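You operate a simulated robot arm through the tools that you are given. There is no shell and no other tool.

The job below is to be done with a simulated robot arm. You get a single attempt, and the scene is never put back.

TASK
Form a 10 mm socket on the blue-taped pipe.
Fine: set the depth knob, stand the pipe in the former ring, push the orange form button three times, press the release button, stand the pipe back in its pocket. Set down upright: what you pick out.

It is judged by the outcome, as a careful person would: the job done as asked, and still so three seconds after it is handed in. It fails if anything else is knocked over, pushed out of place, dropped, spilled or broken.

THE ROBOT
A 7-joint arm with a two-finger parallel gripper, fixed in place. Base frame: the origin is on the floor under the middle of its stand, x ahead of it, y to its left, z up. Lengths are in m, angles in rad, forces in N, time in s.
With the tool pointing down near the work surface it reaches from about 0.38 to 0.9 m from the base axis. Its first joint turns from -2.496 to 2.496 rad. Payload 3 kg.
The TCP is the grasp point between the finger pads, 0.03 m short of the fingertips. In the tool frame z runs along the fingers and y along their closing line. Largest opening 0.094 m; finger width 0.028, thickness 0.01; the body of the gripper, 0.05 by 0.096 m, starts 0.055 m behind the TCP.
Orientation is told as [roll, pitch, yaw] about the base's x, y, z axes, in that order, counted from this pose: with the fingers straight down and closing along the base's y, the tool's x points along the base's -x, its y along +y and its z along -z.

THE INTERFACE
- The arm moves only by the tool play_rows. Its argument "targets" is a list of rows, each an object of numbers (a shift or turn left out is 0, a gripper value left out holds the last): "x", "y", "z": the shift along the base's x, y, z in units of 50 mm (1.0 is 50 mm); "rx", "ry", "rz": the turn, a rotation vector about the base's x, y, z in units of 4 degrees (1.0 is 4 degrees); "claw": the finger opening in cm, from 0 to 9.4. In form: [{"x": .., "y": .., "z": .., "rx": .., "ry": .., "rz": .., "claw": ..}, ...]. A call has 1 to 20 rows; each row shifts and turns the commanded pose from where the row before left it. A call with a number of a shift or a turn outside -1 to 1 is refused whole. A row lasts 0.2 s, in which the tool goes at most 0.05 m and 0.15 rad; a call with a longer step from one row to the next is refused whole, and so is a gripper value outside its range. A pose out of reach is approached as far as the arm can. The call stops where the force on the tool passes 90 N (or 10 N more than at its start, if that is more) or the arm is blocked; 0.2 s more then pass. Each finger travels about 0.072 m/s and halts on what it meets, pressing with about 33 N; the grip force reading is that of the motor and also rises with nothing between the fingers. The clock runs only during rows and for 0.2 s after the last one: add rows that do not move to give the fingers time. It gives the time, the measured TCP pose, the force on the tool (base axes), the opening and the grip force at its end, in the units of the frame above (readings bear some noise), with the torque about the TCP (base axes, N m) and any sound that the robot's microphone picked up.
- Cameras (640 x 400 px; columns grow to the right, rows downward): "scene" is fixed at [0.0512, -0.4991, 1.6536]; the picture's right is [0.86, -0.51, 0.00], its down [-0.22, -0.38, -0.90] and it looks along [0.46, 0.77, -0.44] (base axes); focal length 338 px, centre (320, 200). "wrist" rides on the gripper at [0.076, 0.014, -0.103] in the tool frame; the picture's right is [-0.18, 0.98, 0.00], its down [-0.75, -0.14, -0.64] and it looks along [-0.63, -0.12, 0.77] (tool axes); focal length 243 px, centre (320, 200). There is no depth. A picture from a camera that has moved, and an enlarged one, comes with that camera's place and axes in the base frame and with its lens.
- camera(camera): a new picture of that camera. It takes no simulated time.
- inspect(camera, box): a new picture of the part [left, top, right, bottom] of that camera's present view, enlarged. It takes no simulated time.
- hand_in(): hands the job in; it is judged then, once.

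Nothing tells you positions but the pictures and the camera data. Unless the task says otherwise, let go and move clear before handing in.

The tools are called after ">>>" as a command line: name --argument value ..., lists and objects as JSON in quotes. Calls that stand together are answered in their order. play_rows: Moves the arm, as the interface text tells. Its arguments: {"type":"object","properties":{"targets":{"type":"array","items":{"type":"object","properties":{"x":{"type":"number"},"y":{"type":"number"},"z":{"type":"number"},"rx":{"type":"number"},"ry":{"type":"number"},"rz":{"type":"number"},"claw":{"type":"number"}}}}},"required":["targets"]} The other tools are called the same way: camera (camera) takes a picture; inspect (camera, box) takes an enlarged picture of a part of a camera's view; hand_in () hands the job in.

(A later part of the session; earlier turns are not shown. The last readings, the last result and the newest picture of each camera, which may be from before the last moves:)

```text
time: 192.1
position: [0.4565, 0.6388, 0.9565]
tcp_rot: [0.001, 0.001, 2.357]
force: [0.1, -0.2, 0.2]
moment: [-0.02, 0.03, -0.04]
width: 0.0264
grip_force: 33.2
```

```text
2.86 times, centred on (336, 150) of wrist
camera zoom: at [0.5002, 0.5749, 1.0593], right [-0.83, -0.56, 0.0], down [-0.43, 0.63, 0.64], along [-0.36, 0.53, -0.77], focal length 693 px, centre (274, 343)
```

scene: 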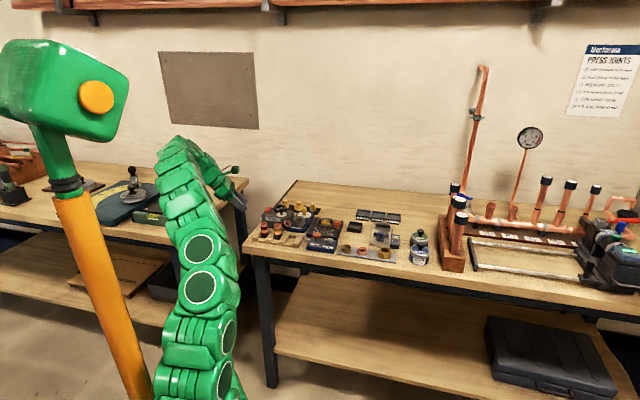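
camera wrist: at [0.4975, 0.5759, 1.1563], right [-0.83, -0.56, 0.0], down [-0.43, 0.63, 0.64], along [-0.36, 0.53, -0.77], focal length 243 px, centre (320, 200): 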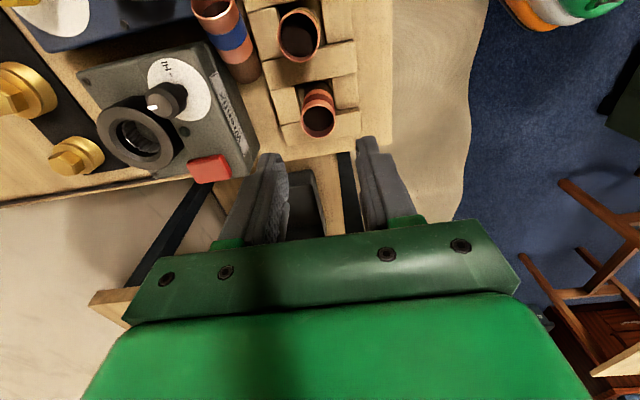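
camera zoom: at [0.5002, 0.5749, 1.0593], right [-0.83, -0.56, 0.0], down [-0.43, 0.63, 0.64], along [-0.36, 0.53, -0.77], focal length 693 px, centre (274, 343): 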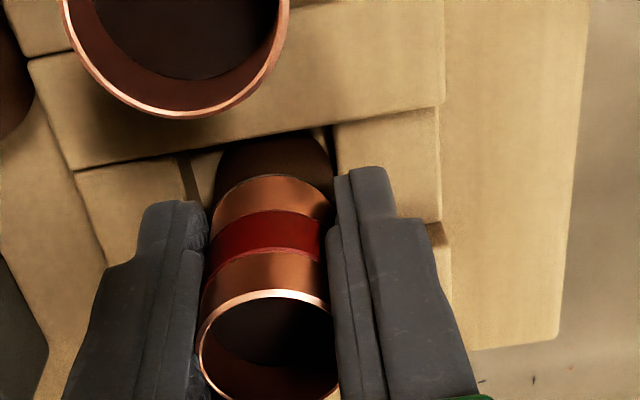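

>>> play_rows --targets '[{"z": 0.3}, {"z": 0.4}, {"z": 0.5}, {"z": 0.5}, {"z": 0.55}, {}]'

>>> play_rows --targets '[{"x": 0.404, "y": -0.3985}, {"x": 0.404, "y": -0.3985}, {"x": 0.404, "y": -0.3985}, {"x": 0.404, "y": -0.3985}, {}]'

>>> inspect --camera "wrist" --box '[220, 40, 412, 220]'

>>> inspect --camera "scene" --box '[245, 165, 357, 255]'

```text
time: 193.5
position: [0.4563, 0.6394, 1.0695]
tcp_rot: [0.0, 0.0, 2.356]
force: [-0.2, 0.1, 0.1]
moment: [-0.02, -0.01, 0.03]
width: 0.0266
grip_force: 33.0
```

```text
time: 194.7
position: [0.537, 0.5583, 1.0692]
tcp_rot: [0.001, 0.0, 2.355]
force: [0.9, -0.9, 0.4]
moment: [0.0, -0.02, -0.03]
width: 0.0267
grip_force: 33.1
```

```text
2.22 times, centred on (316, 130) of wrist
camera zoom: at [0.5811, 0.4948, 1.1709], right [-0.82, -0.57, 0.0], down [-0.43, 0.63, 0.64], along [-0.36, 0.53, -0.77], focal length 539 px, centre (329, 356)
```

zoom: 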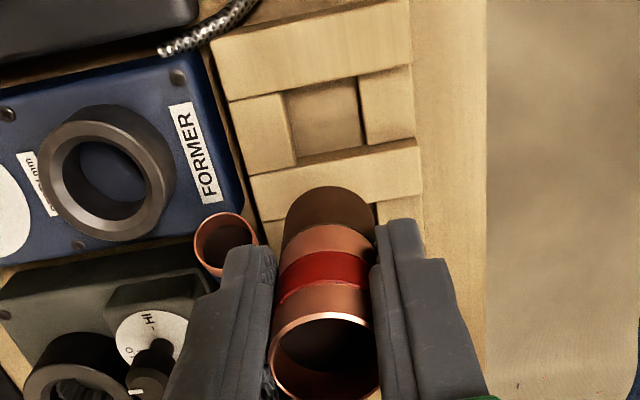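

```text
4.44 times, centred on (301, 210) of scene
camera zoom: at [0.0512, -0.4991, 1.6536], right [0.86, -0.51, 0.0], down [-0.22, -0.38, -0.9], along [0.46, 0.77, -0.44], focal length 1502 px, centre (404, 156)
```

zoom: 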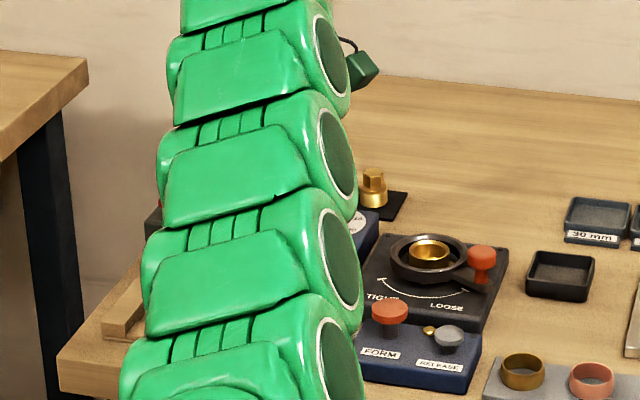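

>>> play_rows --targets '[{"x": 0.035, "y": -0.021, "z": -0.4}, {"z": -0.5}, {"z": -0.4}, {"z": -0.3}, {}]'

>>> inspect --camera "wrist" --box '[220, 40, 412, 220]'

>>> camera --camera "scene"

```text
time: 195.9
position: [0.539, 0.5563, 0.989]
tcp_rot: [0.0, -0.001, 2.356]
force: [-0.4, 0.4, -0.9]
moment: [-0.01, 0.01, -0.01]
width: 0.0268
grip_force: 32.7
```

```text
2.22 times, centred on (316, 130) of wrist
camera zoom: at [0.5829, 0.4934, 1.0905], right [-0.83, -0.56, 0.0], down [-0.43, 0.63, 0.64], along [-0.36, 0.53, -0.77], focal length 539 px, centre (329, 356)
```

zoom: 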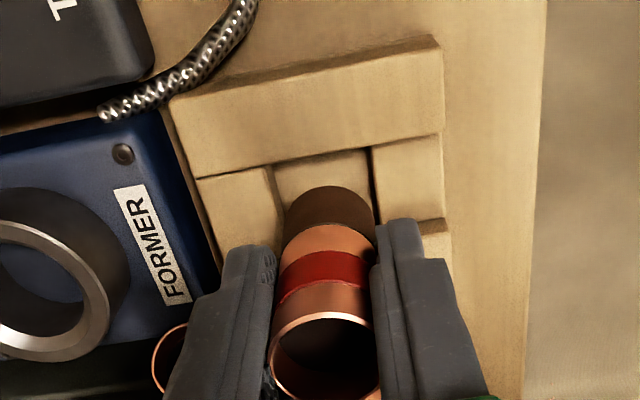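

```text
taken
```

scene: 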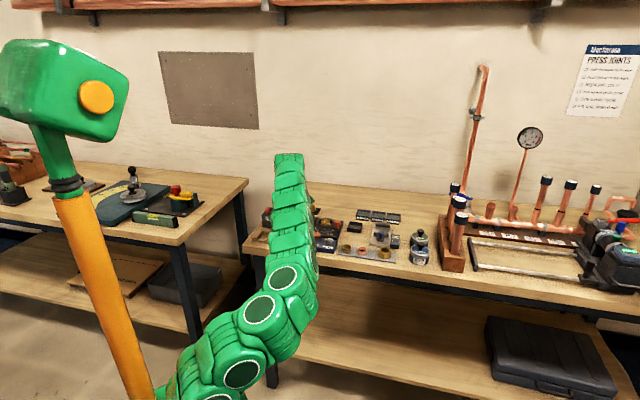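

>>> play_rows --targets '[{"x": 0.042, "y": -0.014}, {"z": -0.3}, {"z": -0.16}, {}]'

>>> inspect --camera "wrist" --box '[220, 40, 412, 220]'

```text
time: 196.9
position: [0.5408, 0.5575, 0.9674]
tcp_rot: [0.0, 0.0, 2.357]
force: [-0.6, -0.1, -0.7]
moment: [0.02, 0.0, 0.0]
width: 0.0267
grip_force: 33.1
```

```text
2.22 times, centred on (316, 130) of wrist
camera zoom: at [0.5853, 0.4936, 1.0683], right [-0.83, -0.56, 0.0], down [-0.43, 0.63, 0.64], along [-0.36, 0.53, -0.77], focal length 539 px, centre (329, 356)
```

zoom: 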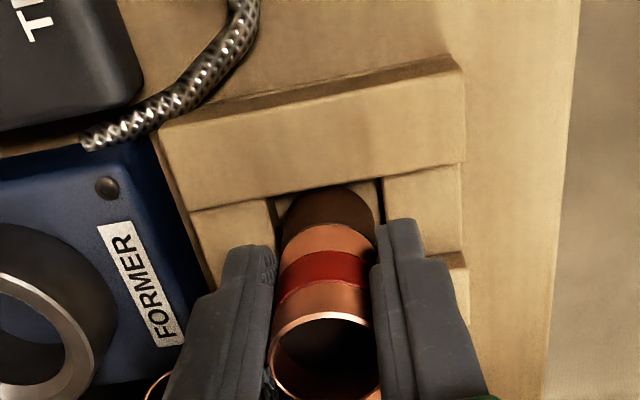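

>>> play_rows --targets '[{"z": -0.12}, {}]'

>>> play_rows --targets '[{"z": -0.06}, {}]'

```text
time: 197.5
position: [0.541, 0.5579, 0.9595]
tcp_rot: [-0.001, -0.001, 2.357]
force: [-0.4, 0.5, -0.5]
moment: [0.01, -0.02, 0.0]
width: 0.0269
grip_force: 32.7
```

```text
time: 198.1
position: [0.5409, 0.5566, 0.9577]
tcp_rot: [0.0, 0.0, 2.357]
force: [-1.2, -0.5, 11.0]
moment: [-0.04, 0.08, 0.04]
width: 0.0264
grip_force: 33.2
```

Red has touched the floor of its own pocket. I'll release and rise.

>>> play_rows --targets '[{"claw": 4.4}, {}, {}, {}, {"z": 0.3}, {"z": 0.5}, {"z": 0.5}, {"z": 0.5}, {}]'

>>> camera --camera "wrist"

>>> camera --camera "scene"

```text
time: 200.1
position: [0.5421, 0.557, 1.0465]
tcp_rot: [0.001, -0.001, 2.355]
force: [1.1, 0.0, 0.2]
moment: [-0.02, 0.0, 0.01]
width: 0.0438
grip_force: 0.0
```

```text
taken
camera wrist: at [0.586, 0.4935, 1.1491], right [-0.83, -0.56, 0.0], down [-0.43, 0.63, 0.64], along [-0.36, 0.53, -0.77], focal length 243 px, centre (320, 200)
```

wrist: 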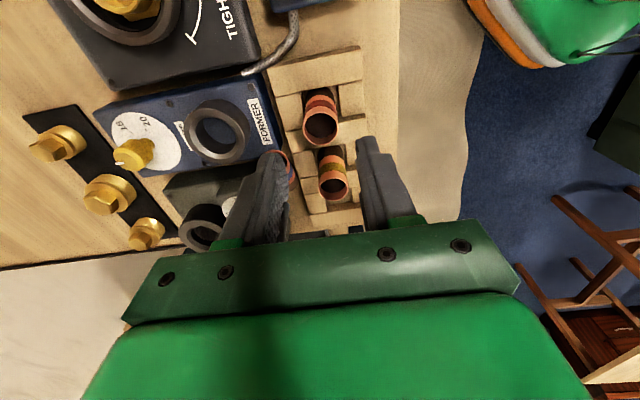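

```text
taken
```

scene: 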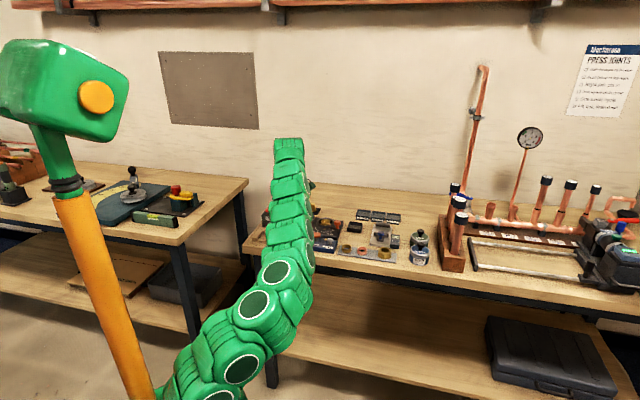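

Red and yellow both stand in their own pockets again. Before handling blue I'll retract and turn the wrist back to get the arm into its natural posture.

>>> play_rows --targets '[{"z": 0.4}, {"x": -0.5, "y": -0.5, "z": 0.3}, {"x": -0.5, "y": -0.5, "z": 0.3}, {"x": -0.4, "y": -0.4, "z": 0.4}, {"rz": -1}, {"rz": -1}, {"rz": -1}, {"rz": -1}, {"rz": -1}, {"rz": -1}, {"rz": -1}, {"rz": -1}, {"rz": -1}, {"rz": -1}, {"rz": -1}, {"rz": -1}, {}]'

>>> camera --camera "scene"

```text
time: 203.7
position: [0.47, 0.4888, 1.117]
tcp_rot: [-0.001, 0.001, 1.516]
force: [-0.7, 0.9, 0.5]
moment: [0.0, -0.04, 0.02]
width: 0.0443
grip_force: 0.0
```

```text
taken
```

scene: 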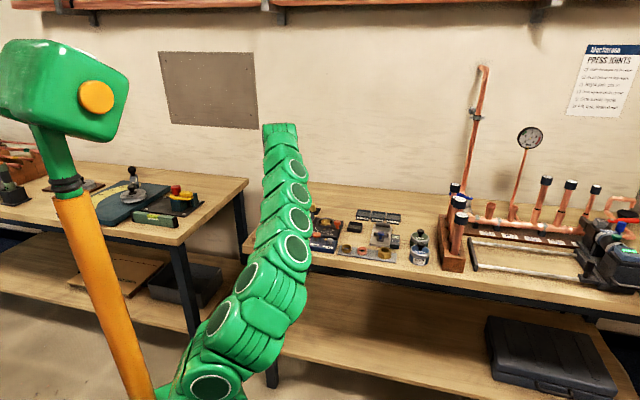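

>>> play_rows --targets '[{"rz": -1}, {"rz": -1}, {"rz": -1}, {"rz": -1}, {"rz": -1}, {"rz": -1}, {"rz": -1}, {"rz": -1}, {"rz": -1}, {"rz": -1}, {"rz": -0.5}, {"z": 0.3}, {"z": 0.3}, {}]'

>>> camera --camera "scene"

>>> camera --camera "wrist"

```text
time: 206.7
position: [0.4707, 0.4855, 1.1473]
tcp_rot: [-0.001, 0.0, 0.786]
force: [0.7, 0.2, 0.4]
moment: [0.04, 0.0, 0.03]
width: 0.044
grip_force: 0.0
```

```text
taken
```

scene: 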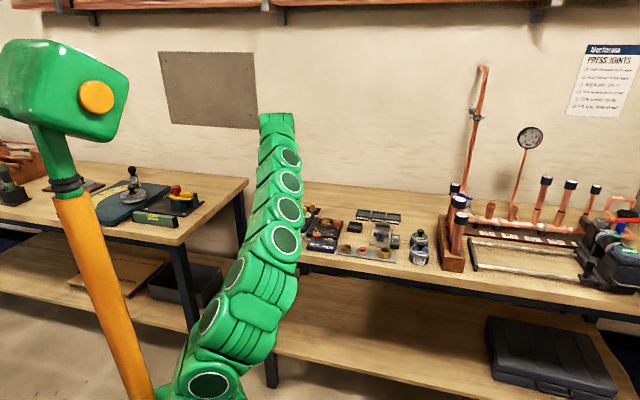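

```text
taken
camera wrist: at [0.4076, 0.4436, 1.2496], right [-0.56, 0.83, 0.0], down [0.63, 0.43, 0.64], along [0.53, 0.36, -0.77], focal length 243 px, centre (320, 200)
```

wrist: 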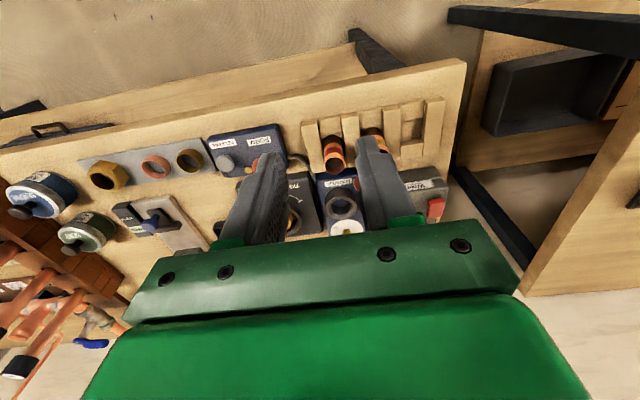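

>>> play_rows --targets '[{"y": -0.5, "z": 0.4}, {"y": -0.5, "z": 0.4}, {"y": -0.5, "z": 0.4}, {"y": -0.5, "z": 0.4}, {"x": -0.5, "y": -0.5, "z": 0.4}, {"x": -0.5, "z": 0.2}, {}]'

>>> camera --camera "scene"

```text
time: 208.3
position: [0.421, 0.3628, 1.2571]
tcp_rot: [0.0, -0.001, 0.784]
force: [0.3, 0.1, 0.4]
moment: [-0.02, 0.02, -0.02]
width: 0.044
grip_force: 0.0
```

```text
taken
```

scene: 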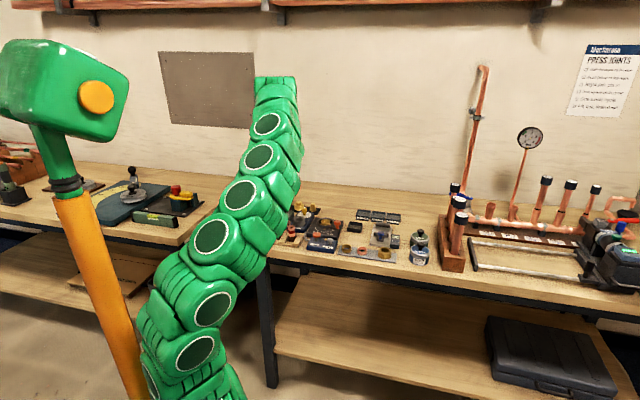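

>>> play_rows --targets '[{"rz": -1}, {"rz": -1}, {"rz": -1}, {"rz": -1}, {"rz": -1}, {"rz": -1}, {"rz": -1}, {"rz": -1}, {"rz": -1}, {"rz": -1}, {"rz": -1}, {"rz": -0.25}, {}]'

>>> camera --camera "scene"

```text
time: 211.1
position: [0.4209, 0.3627, 1.2576]
tcp_rot: [-0.001, 0.0, -0.002]
force: [-0.3, -0.6, -0.5]
moment: [-0.01, 0.0, -0.03]
width: 0.0442
grip_force: 0.0
```

```text
taken
```

scene: 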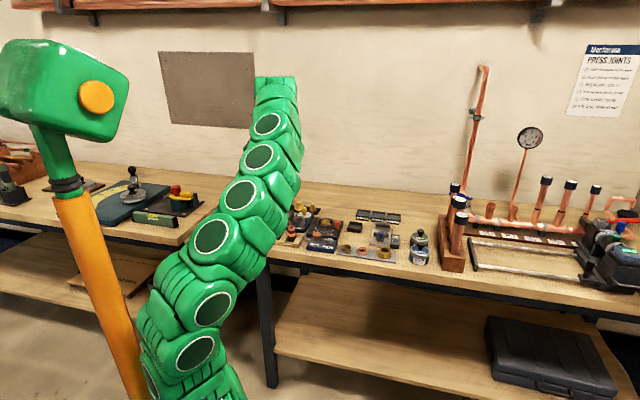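

>>> play_rows --targets '[{"rz": 1, "y": 0.4}, {"rz": 1, "y": 0.4}, {"rz": 1, "y": 0.4}, {"rz": 1, "y": 0.4}, {"rz": 1, "y": 0.4, "z": -0.3}, {"rz": 1, "y": 0.4, "z": -0.4}, {"rz": 1, "y": 0.4, "z": -0.4}, {"rz": 1, "y": 0.4, "z": -0.4}, {"rz": 1, "z": -0.4}, {"rz": 1, "x": 0.2}, {"rz": 1, "x": 0.2}, {"rz": 1}, {"rz": 1}, {"rz": 1}, {"rz": 1}, {"rz": 1}, {"rz": 1}, {"rz": 1}, {"rz": 1}, {"rz": 1}]'

>>> play_rows --targets '[{"rz": 1}, {"rz": 1}, {"rz": 1}, {"rz": 1}, {"rz": 1}, {"rz": 1}, {"rz": 1}, {"rz": 1}, {"rz": 1}, {"rz": 1}, {"rz": 1}, {"rz": 1}, {"rz": 1}, {"rz": 0.8}, {}]'

>>> camera --camera "scene"

>>> camera --camera "wrist"

```text
time: 215.3
position: [0.4414, 0.5221, 1.1622]
tcp_rot: [0.0, -0.002, 1.396]
force: [0.6, -0.2, 0.3]
moment: [-0.02, 0.0, 0.02]
width: 0.0442
grip_force: 0.0
```

```text
time: 218.5
position: [0.4417, 0.5224, 1.1625]
tcp_rot: [0.001, 0.0, 2.36]
force: [-0.9, -0.9, -0.9]
moment: [0.01, 0.01, -0.02]
width: 0.0441
grip_force: 0.0
```

```text
taken
```

scene: 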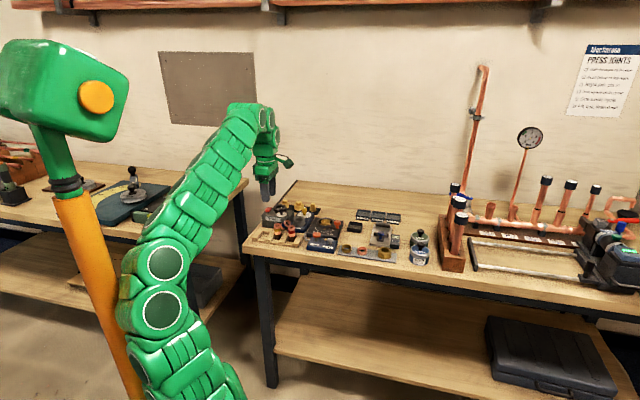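

```text
taken
camera wrist: at [0.4855, 0.4588, 1.2645], right [-0.82, -0.57, 0.0], down [-0.44, 0.63, 0.64], along [-0.37, 0.53, -0.77], focal length 243 px, centre (320, 200)
```

wrist: 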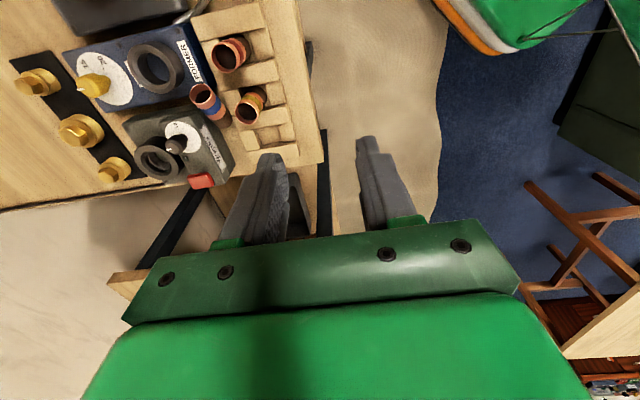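

The arm is back in a good posture. I'll move in to measure the blue pipe and the surroundings of its grip.

>>> play_rows --targets '[{"x": 0.4, "y": 0.35, "z": -0.4}, {"x": 0.4, "y": 0.3, "z": -0.4}, {"z": -0.3}, {}]'

>>> camera --camera "wrist"

>>> inspect --camera "wrist" --box '[150, 60, 310, 180]'

>>> inspect --camera "scene" --box '[255, 200, 319, 240]'

```text
time: 219.5
position: [0.4915, 0.5484, 1.1048]
tcp_rot: [0.004, 0.005, 2.341]
force: [0.6, 1.2, 0.2]
moment: [0.05, 0.02, 0.05]
width: 0.0441
grip_force: 0.1
```

```text
taken
camera wrist: at [0.534, 0.4844, 1.2066], right [-0.83, -0.55, 0.0], down [-0.42, 0.64, 0.64], along [-0.35, 0.53, -0.77], focal length 243 px, centre (320, 200)
```

wrist: 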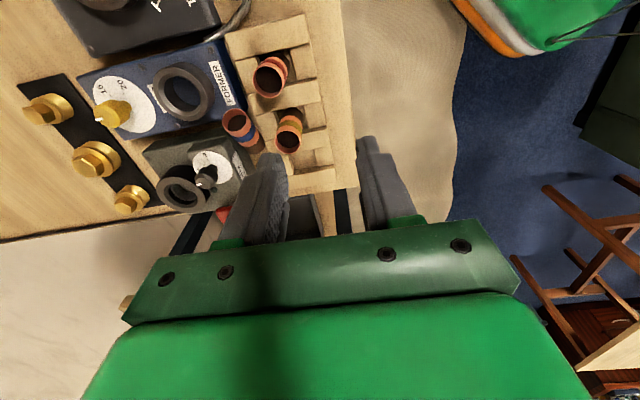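

```text
3.33 times, centred on (230, 120) of wrist
camera zoom: at [0.534, 0.4844, 1.2066], right [-0.83, -0.55, 0.0], down [-0.42, 0.64, 0.64], along [-0.35, 0.53, -0.77], focal length 809 px, centre (620, 467)
```

zoom: 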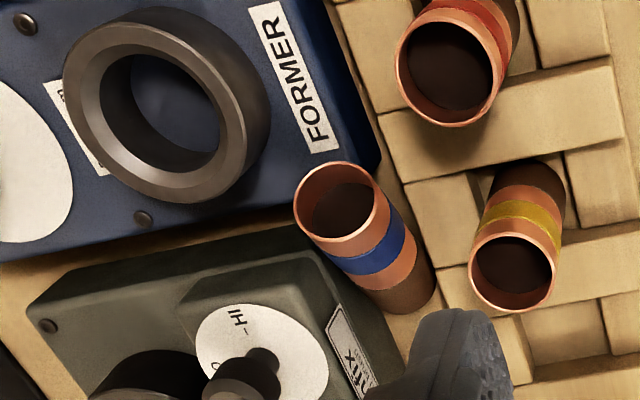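

```text
10.00 times, centred on (287, 220) of scene
camera zoom: at [0.0512, -0.4991, 1.6536], right [0.86, -0.51, 0.0], down [-0.22, -0.38, -0.9], along [0.46, 0.77, -0.44], focal length 3380 px, centre (650, 0)
```

zoom: 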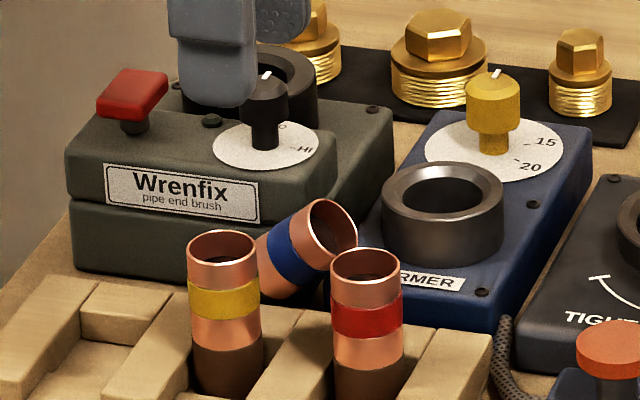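

Blue leans at about 38° in the gap with its open end resting on the FORMER box. I'll approach from above at a height within reach and check before descending.

>>> play_rows --targets '[{"z": -0.4, "claw": 4.0}, {"z": -0.45, "rz": -0.8}, {"rz": -0.9}, {"x": 0.365, "y": 0.532}, {"x": 0.365, "y": 0.532}, {"x": 0.365, "y": 0.532}, {}]'

>>> camera --camera "wrist"

>>> inspect --camera "wrist" --box '[240, 20, 400, 140]'

>>> inspect --camera "scene" --box '[230, 150, 342, 240]'

```text
time: 221.1
position: [0.5211, 0.6164, 1.0657]
tcp_rot: [0.003, 0.0, 2.241]
force: [-0.4, 0.7, -0.6]
moment: [0.02, -0.01, -0.01]
width: 0.04
grip_force: 0.1
out of reach, approached as far as the arm can: row 6
```

```text
taken
camera wrist: at [0.5571, 0.5479, 1.1676], right [-0.88, -0.47, 0.0], down [-0.36, 0.68, 0.64], along [-0.3, 0.57, -0.77], focal length 243 px, centre (320, 200)
```

wrist: 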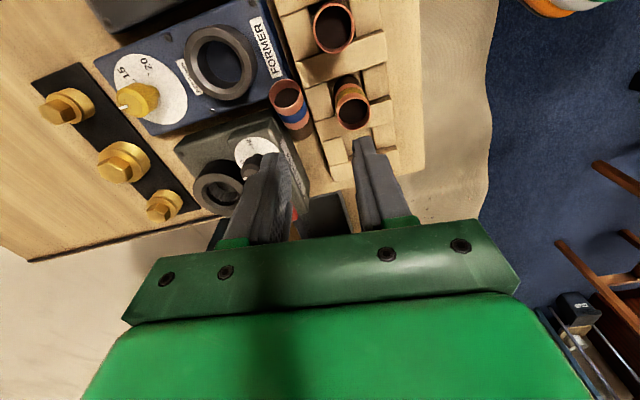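

```text
3.33 times, centred on (320, 80) of wrist
camera zoom: at [0.5571, 0.5479, 1.1676], right [-0.88, -0.47, 0.0], down [-0.36, 0.68, 0.64], along [-0.3, 0.57, -0.77], focal length 809 px, centre (320, 600)
```

zoom: 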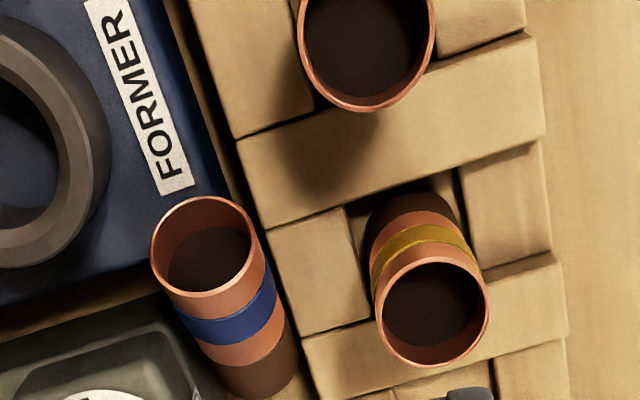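

```text
4.44 times, centred on (286, 195) of scene
camera zoom: at [0.0512, -0.4991, 1.6536], right [0.86, -0.51, 0.0], down [-0.22, -0.38, -0.9], along [0.46, 0.77, -0.44], focal length 1502 px, centre (471, 222)
```

zoom: 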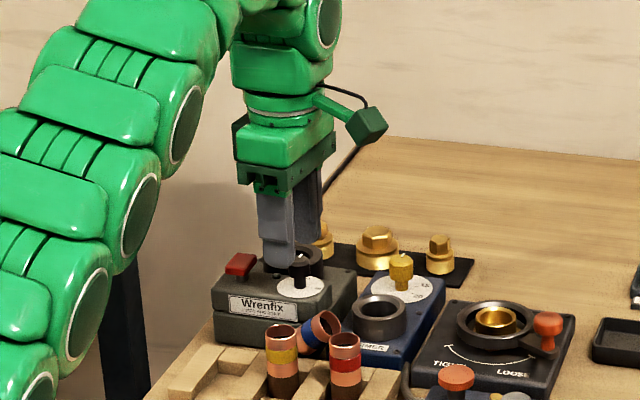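

>>> play_rows --targets '[{"z": -0.5}, {"z": -0.2}, {"x": 0.252, "y": 0.119}, {"x": 0.252, "y": 0.119}, {}]'

>>> inspect --camera "wrist" --box '[240, 40, 400, 180]'

>>> inspect --camera "scene" --box '[250, 170, 330, 240]'

```text
time: 222.3
position: [0.5348, 0.6129, 1.0313]
tcp_rot: [0.0, 0.002, 2.242]
force: [-0.9, -0.5, 0.3]
moment: [0.0, 0.02, 0.04]
width: 0.04
grip_force: 0.0
out of reach, approached as far as the arm can: row 3, 4
```

```text
2.86 times, centred on (320, 110) of wrist
camera zoom: at [0.5699, 0.5454, 1.1334], right [-0.88, -0.47, 0.0], down [-0.36, 0.68, 0.64], along [-0.3, 0.57, -0.77], focal length 693 px, centre (320, 457)
```

zoom: 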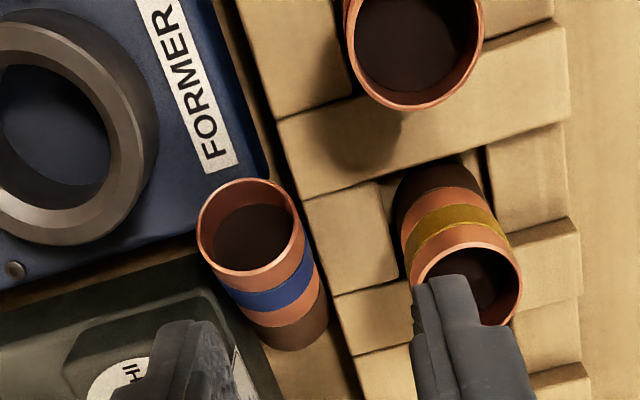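

```text
5.71 times, centred on (290, 205) of scene
camera zoom: at [0.0512, -0.4991, 1.6536], right [0.86, -0.51, 0.0], down [-0.22, -0.38, -0.9], along [0.46, 0.77, -0.44], focal length 1931 px, centre (491, 171)
```

zoom: 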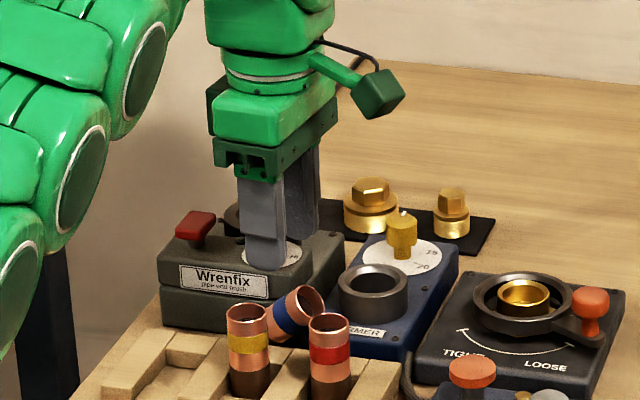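

Vertical reach falls short here, so I'll tilt the fingers outward about 12° (which also suits the pipe's lean) to reach it.

>>> play_rows --targets '[{"rz": 0.85}, {"rz": 0.8}, {"rx": 0.7071, "ry": -0.7071}, {"rx": 0.7071, "ry": -0.7071}, {"rx": 0.7071, "ry": -0.7071}, {}]'

>>> play_rows --targets '[{"x": 0.1, "y": 0.17}, {"x": 0.1, "y": 0.17}, {}]'

>>> camera --camera "scene"

>>> camera --camera "wrist"

```text
time: 223.7
position: [0.5337, 0.614, 1.0322]
tcp_rot: [-0.208, 0.0, 2.358]
force: [0.2, 0.4, 0.9]
moment: [-0.04, 0.04, 0.02]
width: 0.0398
grip_force: 0.0
```

```text
time: 224.5
position: [0.5443, 0.6303, 1.0303]
tcp_rot: [-0.207, 0.001, 2.357]
force: [0.2, 0.0, 0.1]
moment: [0.0, -0.01, 0.02]
width: 0.0401
grip_force: 0.2
```

```text
taken
```

scene: 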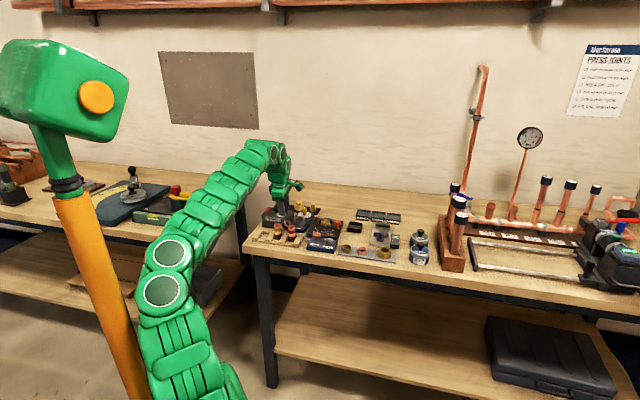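

```text
taken
camera wrist: at [0.5727, 0.5526, 1.1277], right [-0.81, -0.55, -0.2], down [-0.53, 0.54, 0.66], along [-0.25, 0.64, -0.73], focal length 243 px, centre (320, 200)
```

wrist: 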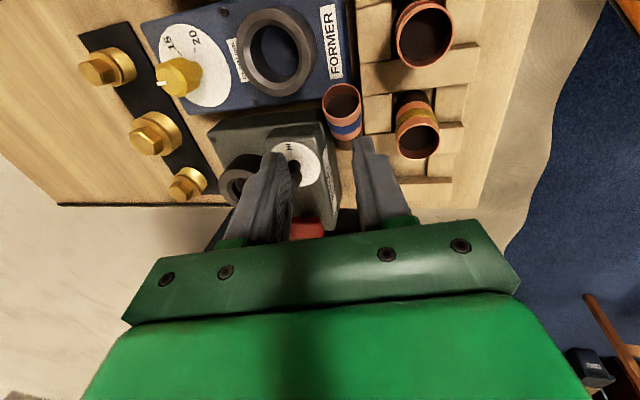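

>>> play_rows --targets '[{"x": -0.045, "y": -0.124}, {"z": -0.4}, {"z": -0.4}, {}]'

>>> inspect --camera "wrist" --box '[240, 60, 400, 200]'

>>> inspect --camera "scene" --box '[260, 185, 324, 235]'

```text
time: 225.5
position: [0.5424, 0.6252, 0.993]
tcp_rot: [-0.21, 0.0, 2.356]
force: [0.3, 0.4, 0.8]
moment: [0.02, -0.01, -0.03]
width: 0.04
grip_force: 0.1
```

```text
2.86 times, centred on (320, 130) of wrist
camera zoom: at [0.5707, 0.5461, 1.0882], right [-0.81, -0.55, -0.2], down [-0.53, 0.54, 0.66], along [-0.25, 0.64, -0.73], focal length 693 px, centre (320, 400)
```

zoom: 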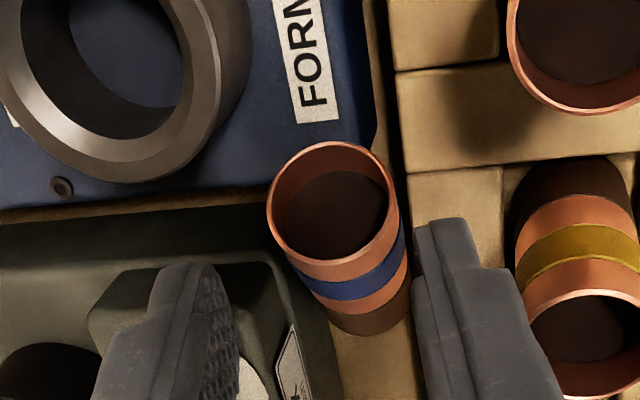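

```text
8.00 times, centred on (292, 210) of scene
camera zoom: at [0.0512, -0.4991, 1.6536], right [0.86, -0.51, 0.0], down [-0.22, -0.38, -0.9], along [0.46, 0.77, -0.44], focal length 2704 px, centre (544, 120)
```

zoom: 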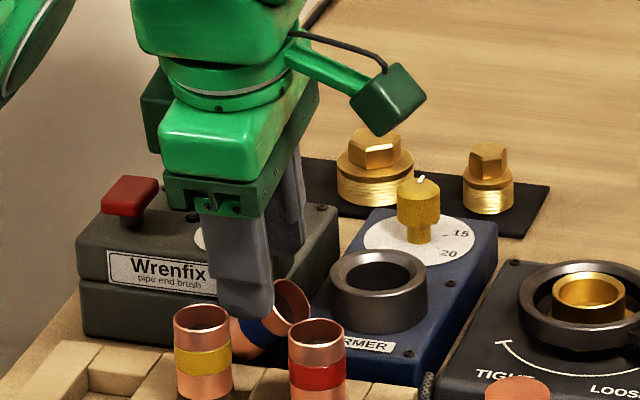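

>>> play_rows --targets '[{"claw": 3.7, "x": -0.015, "y": -0.015}, {"z": -0.2}, {"z": -0.2}, {}]'

>>> inspect --camera "wrist" --box '[240, 60, 400, 200]'

```text
time: 226.3
position: [0.5442, 0.6245, 0.9876]
tcp_rot: [-0.226, -0.004, 2.355]
force: [-8.3, -14.2, 22.6]
moment: [0.15, -0.02, 0.16]
width: 0.0309
grip_force: 0.1
stopped in row 3: the force on the tool passed its limit at 113 N (the readings are from after the stop); the commanded pose is now the measured one
```

```text
2.86 times, centred on (320, 130) of wrist
camera zoom: at [0.5709, 0.5457, 1.0832], right [-0.81, -0.55, -0.22], down [-0.54, 0.53, 0.66], along [-0.24, 0.65, -0.72], focal length 693 px, centre (320, 400)
```

zoom: 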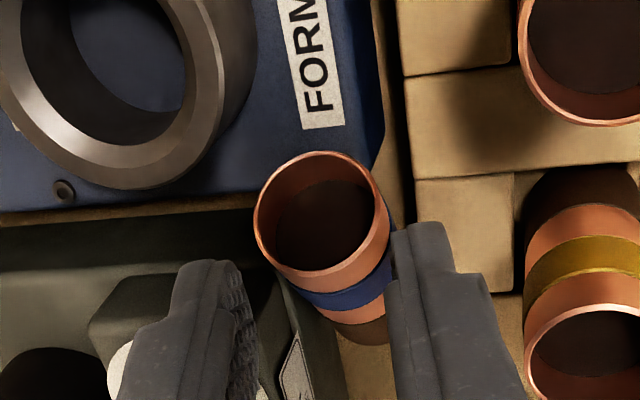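

The rear finger touched the Wrenfix's raised part. I'll rise and look again for a clear place to grip.

>>> play_rows --targets '[{"z": 0.4}, {"z": 0.4, "claw": 4.0}, {"z": 0.2}, {}]'

>>> inspect --camera "wrist" --box '[200, 40, 400, 200]'

>>> inspect --camera "scene" --box '[255, 195, 319, 240]'

```text
time: 227.3
position: [0.5431, 0.6261, 1.0355]
tcp_rot: [-0.225, -0.004, 2.356]
force: [0.0, 0.3, -0.2]
moment: [0.0, 0.03, 0.04]
width: 0.0399
grip_force: 0.1
```

```text
2.50 times, centred on (300, 120) of wrist
camera zoom: at [0.571, 0.5462, 1.1318], right [-0.81, -0.55, -0.22], down [-0.54, 0.53, 0.66], along [-0.25, 0.65, -0.72], focal length 606 px, centre (370, 400)
```

zoom: 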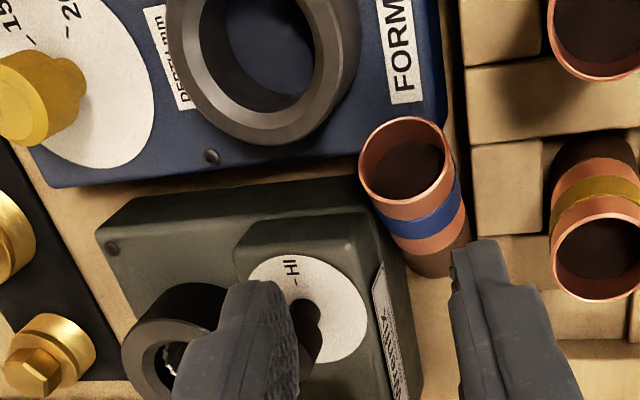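

```text
8.89 times, centred on (287, 218) of scene
camera zoom: at [0.0512, -0.4991, 1.6536], right [0.86, -0.51, 0.0], down [-0.22, -0.38, -0.9], along [0.46, 0.77, -0.44], focal length 3004 px, centre (613, 44)
```

zoom: 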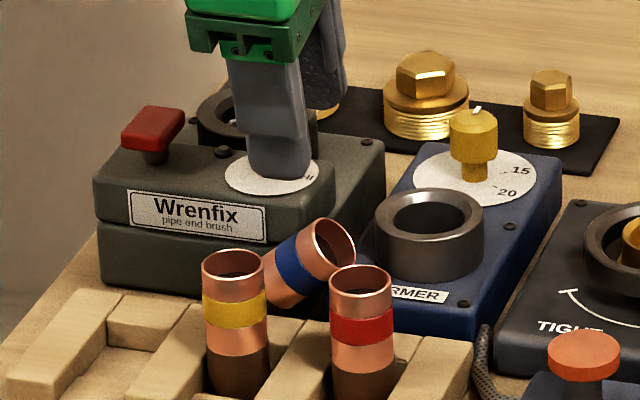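

The finger must go between the Wrenfix's raised part and the FORMER ring, gripping blue near its open end. I'll shift 14 mm right, narrow the opening and descend carefully.

>>> play_rows --targets '[{"x": 0.156, "y": -0.232, "claw": 3.4}, {"z": -0.4}, {"z": -0.4}, {}]'

>>> inspect --camera "wrist" --box '[220, 60, 400, 200]'

>>> inspect --camera "scene" --box '[265, 190, 329, 235]'

```text
time: 228.3
position: [0.5513, 0.6143, 0.9958]
tcp_rot: [-0.224, -0.002, 2.357]
force: [-0.1, -0.5, -0.2]
moment: [0.01, 0.01, -0.02]
width: 0.034
grip_force: 0.2
```

```text
2.86 times, centred on (310, 130) of wrist
camera zoom: at [0.5786, 0.5343, 1.0908], right [-0.81, -0.55, -0.22], down [-0.54, 0.53, 0.66], along [-0.25, 0.65, -0.72], focal length 693 px, centre (349, 400)
```

zoom: 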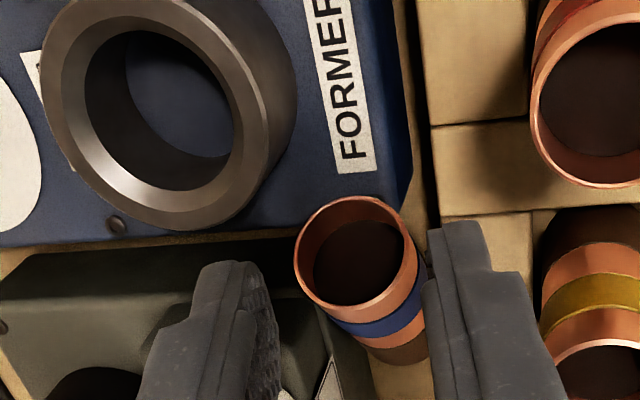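

```text
8.89 times, centred on (297, 212) of scene
camera zoom: at [0.0512, -0.4991, 1.6536], right [0.86, -0.51, 0.0], down [-0.22, -0.38, -0.9], along [0.46, 0.77, -0.44], focal length 3004 px, centre (524, 89)
```

zoom: 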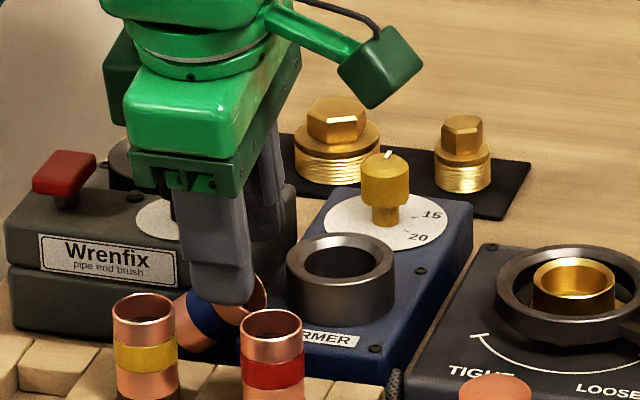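

>>> play_rows --targets '[{"z": -0.2}, {}]'

>>> play_rows --targets '[{"z": -0.16}, {}]'

>>> inspect --camera "wrist" --box '[220, 60, 400, 200]'

```text
time: 228.9
position: [0.5507, 0.6134, 0.985]
tcp_rot: [-0.224, -0.002, 2.357]
force: [0.7, -0.1, -0.5]
moment: [0.0, 0.0, -0.01]
width: 0.0339
grip_force: 0.0
```

```text
time: 229.5
position: [0.5511, 0.6139, 0.9777]
tcp_rot: [-0.225, -0.003, 2.356]
force: [0.1, 0.3, 0.5]
moment: [-0.01, -0.03, -0.02]
width: 0.0338
grip_force: 0.0
```

```text
2.86 times, centred on (310, 130) of wrist
camera zoom: at [0.5788, 0.5342, 1.0733], right [-0.81, -0.55, -0.22], down [-0.54, 0.53, 0.66], along [-0.25, 0.65, -0.72], focal length 693 px, centre (349, 400)
```

zoom: 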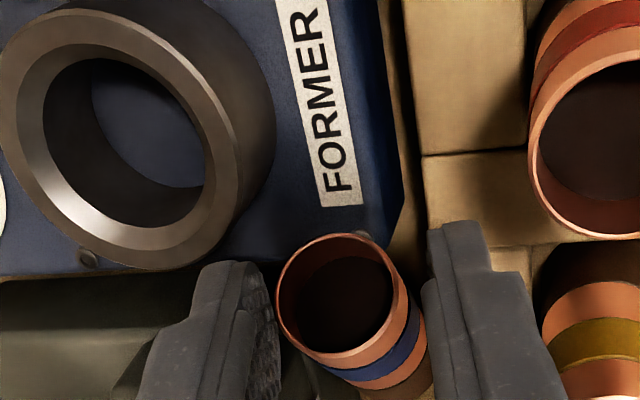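

>>> play_rows --targets '[{"x": 0.018, "y": 0.018, "z": -0.1}, {}]'

>>> play_rows --targets '[{"z": -0.1}, {}]'

>>> inspect --camera "wrist" --box '[220, 60, 400, 200]'

>>> inspect --camera "scene" --box '[265, 190, 329, 235]'

```text
time: 230.1
position: [0.5524, 0.6148, 0.9726]
tcp_rot: [-0.227, -0.003, 2.356]
force: [0.6, -0.5, -0.1]
moment: [-0.01, -0.01, 0.02]
width: 0.0341
grip_force: 0.1
```

```text
time: 230.7
position: [0.5524, 0.6138, 0.9671]
tcp_rot: [-0.226, -0.002, 2.356]
force: [-0.6, 0.0, -0.7]
moment: [0.02, 0.02, 0.0]
width: 0.034
grip_force: 0.2
```

```text
2.86 times, centred on (310, 130) of wrist
camera zoom: at [0.5795, 0.5352, 1.0634], right [-0.81, -0.55, -0.22], down [-0.54, 0.53, 0.66], along [-0.25, 0.65, -0.72], focal length 693 px, centre (349, 400)
```

zoom: 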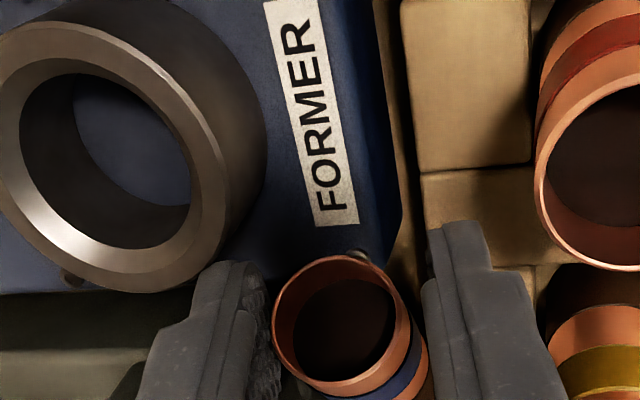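

```text
8.89 times, centred on (297, 212) of scene
camera zoom: at [0.0512, -0.4991, 1.6536], right [0.86, -0.51, 0.0], down [-0.22, -0.38, -0.9], along [0.46, 0.77, -0.44], focal length 3004 px, centre (524, 89)
```

zoom: 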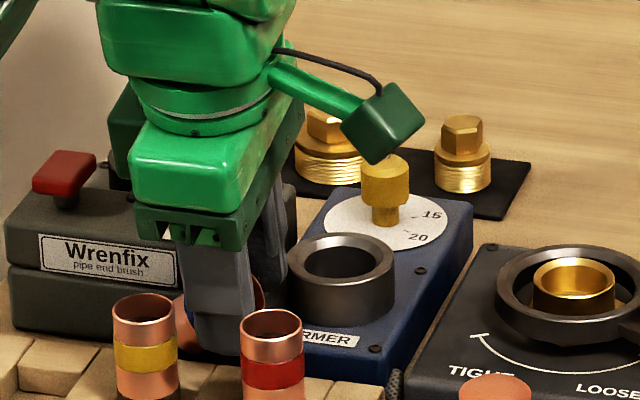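

>>> play_rows --targets '[{"z": -0.04}, {"claw": 2.0}, {}, {}, {}]'

>>> inspect --camera "wrist" --box '[220, 60, 400, 200]'

```text
time: 231.9
position: [0.5503, 0.6152, 0.9649]
tcp_rot: [-0.224, -0.002, 2.355]
force: [-3.5, -3.6, 1.8]
moment: [-0.17, 0.23, 0.32]
width: 0.0265
grip_force: 33.1
```

```text
2.86 times, centred on (310, 130) of wrist
camera zoom: at [0.5793, 0.5352, 1.0614], right [-0.81, -0.55, -0.22], down [-0.54, 0.53, 0.66], along [-0.25, 0.65, -0.72], focal length 693 px, centre (349, 400)
```

zoom: 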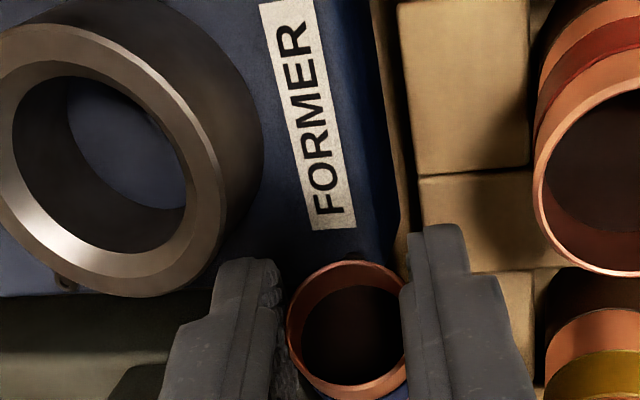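

Blue is gripped. I'll lift it straight up slowly.

>>> play_rows --targets '[{"z": 0.2}, {"z": 0.3}, {"z": 0.4}, {}]'

>>> inspect --camera "scene" --box '[245, 170, 341, 240]'

>>> inspect --camera "wrist" --box '[220, 60, 400, 200]'

```text
time: 232.9
position: [0.5517, 0.6145, 1.0101]
tcp_rot: [-0.223, -0.003, 2.356]
force: [-7.0, -5.1, -2.1]
moment: [-0.31, 0.32, 0.48]
width: 0.0263
grip_force: 32.7
```

```text
5.71 times, centred on (293, 205) of scene
camera zoom: at [0.0512, -0.4991, 1.6536], right [0.86, -0.51, 0.0], down [-0.22, -0.38, -0.9], along [0.46, 0.77, -0.44], focal length 1931 px, centre (474, 171)
```

zoom: 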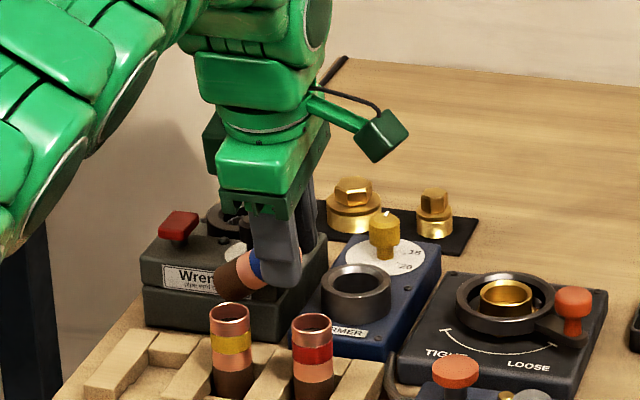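

```text
2.86 times, centred on (310, 130) of wrist
camera zoom: at [0.5792, 0.5355, 1.106], right [-0.81, -0.55, -0.22], down [-0.54, 0.53, 0.66], along [-0.25, 0.65, -0.72], focal length 693 px, centre (349, 400)
```

zoom: 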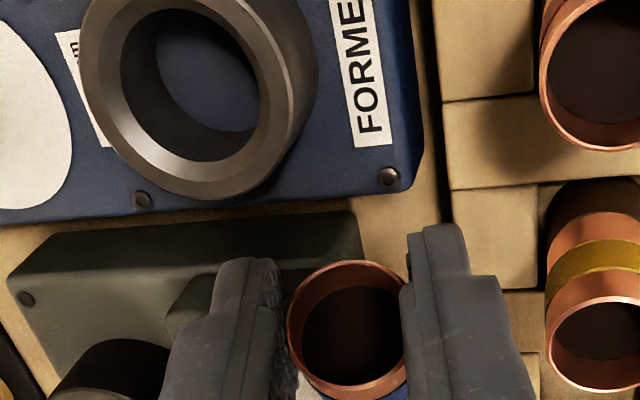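

>>> play_rows --targets '[{"x": -0.1, "y": -0.1, "z": 0.3}, {"z": 0.3}, {"z": 0.2}, {}]'

>>> inspect --camera "scene" --box '[245, 170, 341, 240]'

>>> camera --camera "wrist"

```text
time: 233.9
position: [0.545, 0.6102, 1.051]
tcp_rot: [-0.222, -0.001, 2.357]
force: [0.4, -0.3, -0.7]
moment: [0.01, 0.0, -0.01]
width: 0.0262
grip_force: 33.1
```

```text
5.71 times, centred on (293, 205) of scene
camera zoom: at [0.0512, -0.4991, 1.6536], right [0.86, -0.51, 0.0], down [-0.22, -0.38, -0.9], along [0.46, 0.77, -0.44], focal length 1931 px, centre (474, 171)
```

zoom: 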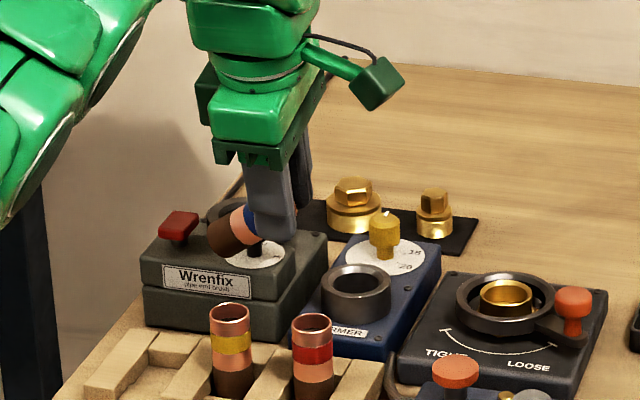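

```text
taken
camera wrist: at [0.5744, 0.5305, 1.1462], right [-0.81, -0.55, -0.22], down [-0.54, 0.53, 0.66], along [-0.25, 0.65, -0.72], focal length 243 px, centre (320, 200)
```

wrist: 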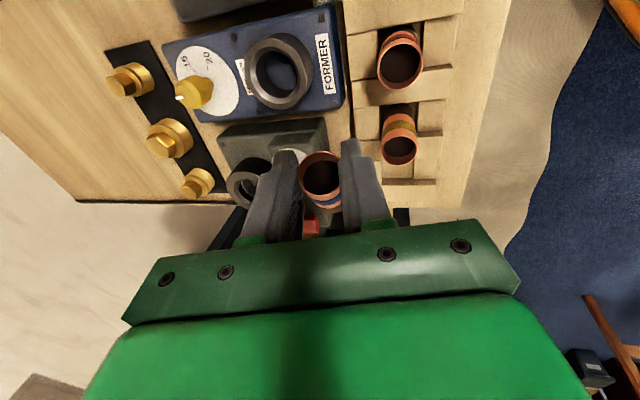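

>>> play_rows --targets '[{"x": -0.3, "y": -0.3, "z": 0.2}, {"x": -0.3, "y": -0.3, "z": 0.3}, {"x": -0.3, "y": -0.3, "z": 0.3}, {"rx": -0.7071, "ry": 0.7071}, {"rx": -0.7071, "ry": 0.7071}, {"rx": -0.7071, "ry": 0.7071}, {"rx": -0.14, "ry": 0.14}, {}]'

>>> inspect --camera "scene" --box '[225, 140, 353, 240]'

>>> camera --camera "wrist"

```text
time: 235.7
position: [0.5004, 0.5667, 1.0884]
tcp_rot: [0.001, -0.001, 2.358]
force: [0.3, 0.3, -0.3]
moment: [-0.02, -0.03, 0.02]
width: 0.0264
grip_force: 33.2
```

```text
4.00 times, centred on (289, 190) of scene
camera zoom: at [0.0512, -0.4991, 1.6536], right [0.86, -0.51, 0.0], down [-0.22, -0.38, -0.9], along [0.46, 0.77, -0.44], focal length 1352 px, centre (444, 240)
```

zoom: 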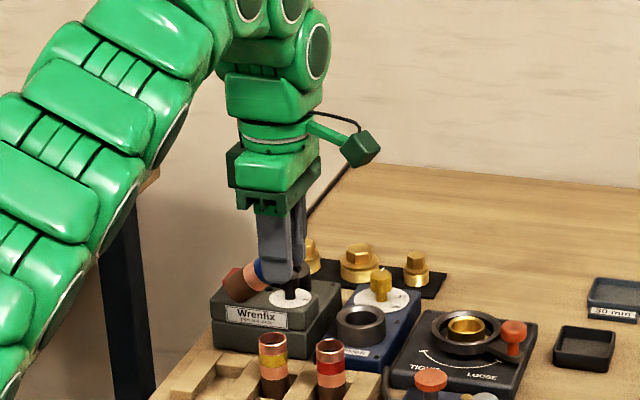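

```text
taken
camera wrist: at [0.5445, 0.5027, 1.1903], right [-0.82, -0.57, 0.0], down [-0.43, 0.63, 0.64], along [-0.36, 0.53, -0.77], focal length 243 px, centre (320, 200)
```

wrist: 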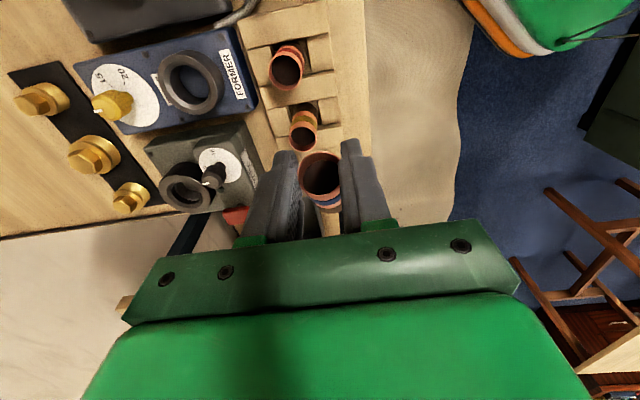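

Blue hangs at an angle in the fingers. I'll turn the wrist slightly and lean left so it swings upright, staying above the other pipes.

>>> play_rows --targets '[{"rz": 1, "z": 0.1}, {"rz": 1, "z": 0.1}, {"rz": 1}, {"rz": 0.73}, {"rx": -0.5, "ry": -0.866}, {"rx": -0.5, "ry": -0.866}, {"rx": -0.5, "ry": -0.866}, {"rx": -0.5, "ry": -0.866}, {"rx": -0.5, "ry": -0.866}, {"rx": -0.5, "ry": -0.866}, {"rx": -0.5, "ry": -0.866}, {"rx": -0.5, "ry": -0.866}, {}]'

>>> play_rows --targets '[{"rx": -0.5, "ry": -0.866, "x": -0.25, "y": 0.35}, {"rx": -0.5, "ry": -0.866, "x": -0.25, "y": 0.35}, {"rx": -0.5, "ry": -0.866, "x": -0.25, "y": 0.35}, {"rx": -0.5, "ry": -0.866, "x": -0.25, "y": 0.35}, {"rx": -0.4, "ry": -0.69}, {}]'

>>> inspect --camera "scene" --box '[200, 120, 360, 260]'

>>> camera --camera "wrist"

```text
time: 238.7
position: [0.5608, 0.5126, 1.1028]
tcp_rot: [-0.005, 0.552, 2.504]
force: [-0.6, -0.4, -0.5]
moment: [-0.01, 0.03, 0.02]
width: 0.0263
grip_force: 33.2
stopped in row 13: the arm was blocked; the commanded pose is now the measured one
```

```text
time: 240.3
position: [0.5802, 0.5064, 1.1646]
tcp_rot: [-0.184, 0.755, 2.254]
force: [0.3, 0.4, -0.5]
moment: [-0.02, 0.0, -0.01]
width: 0.0263
grip_force: 33.5
stopped in row 6: the arm was blocked; the commanded pose is now the measured one
```

```text
2.86 times, centred on (280, 190) of scene
camera zoom: at [0.0512, -0.4991, 1.6536], right [0.86, -0.51, 0.0], down [-0.22, -0.38, -0.9], along [0.46, 0.77, -0.44], focal length 966 px, centre (434, 229)
```

zoom: 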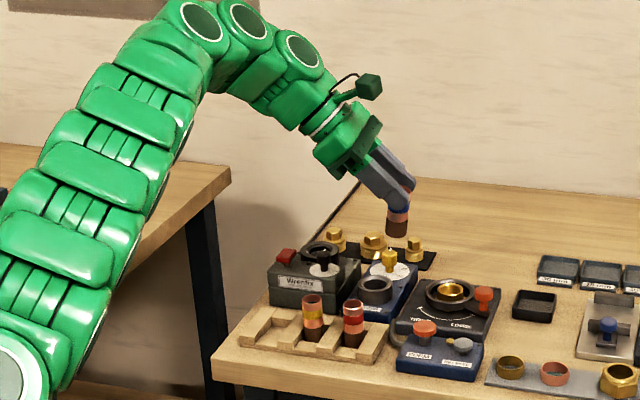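

```text
taken
camera wrist: at [0.547, 0.4958, 1.2879], right [-0.76, -0.6, -0.26], down [-0.61, 0.79, -0.04], along [0.23, 0.13, -0.97], focal length 243 px, centre (320, 200)
```

wrist: 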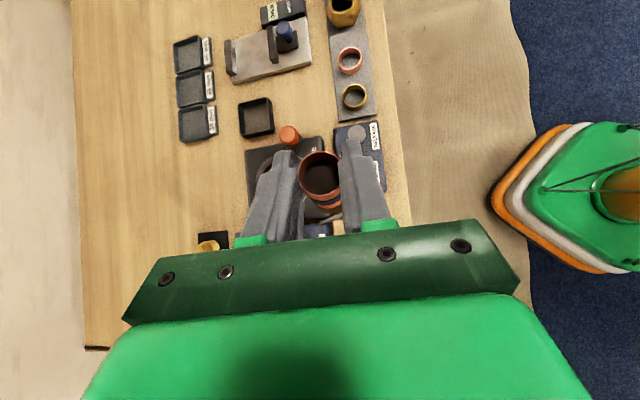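

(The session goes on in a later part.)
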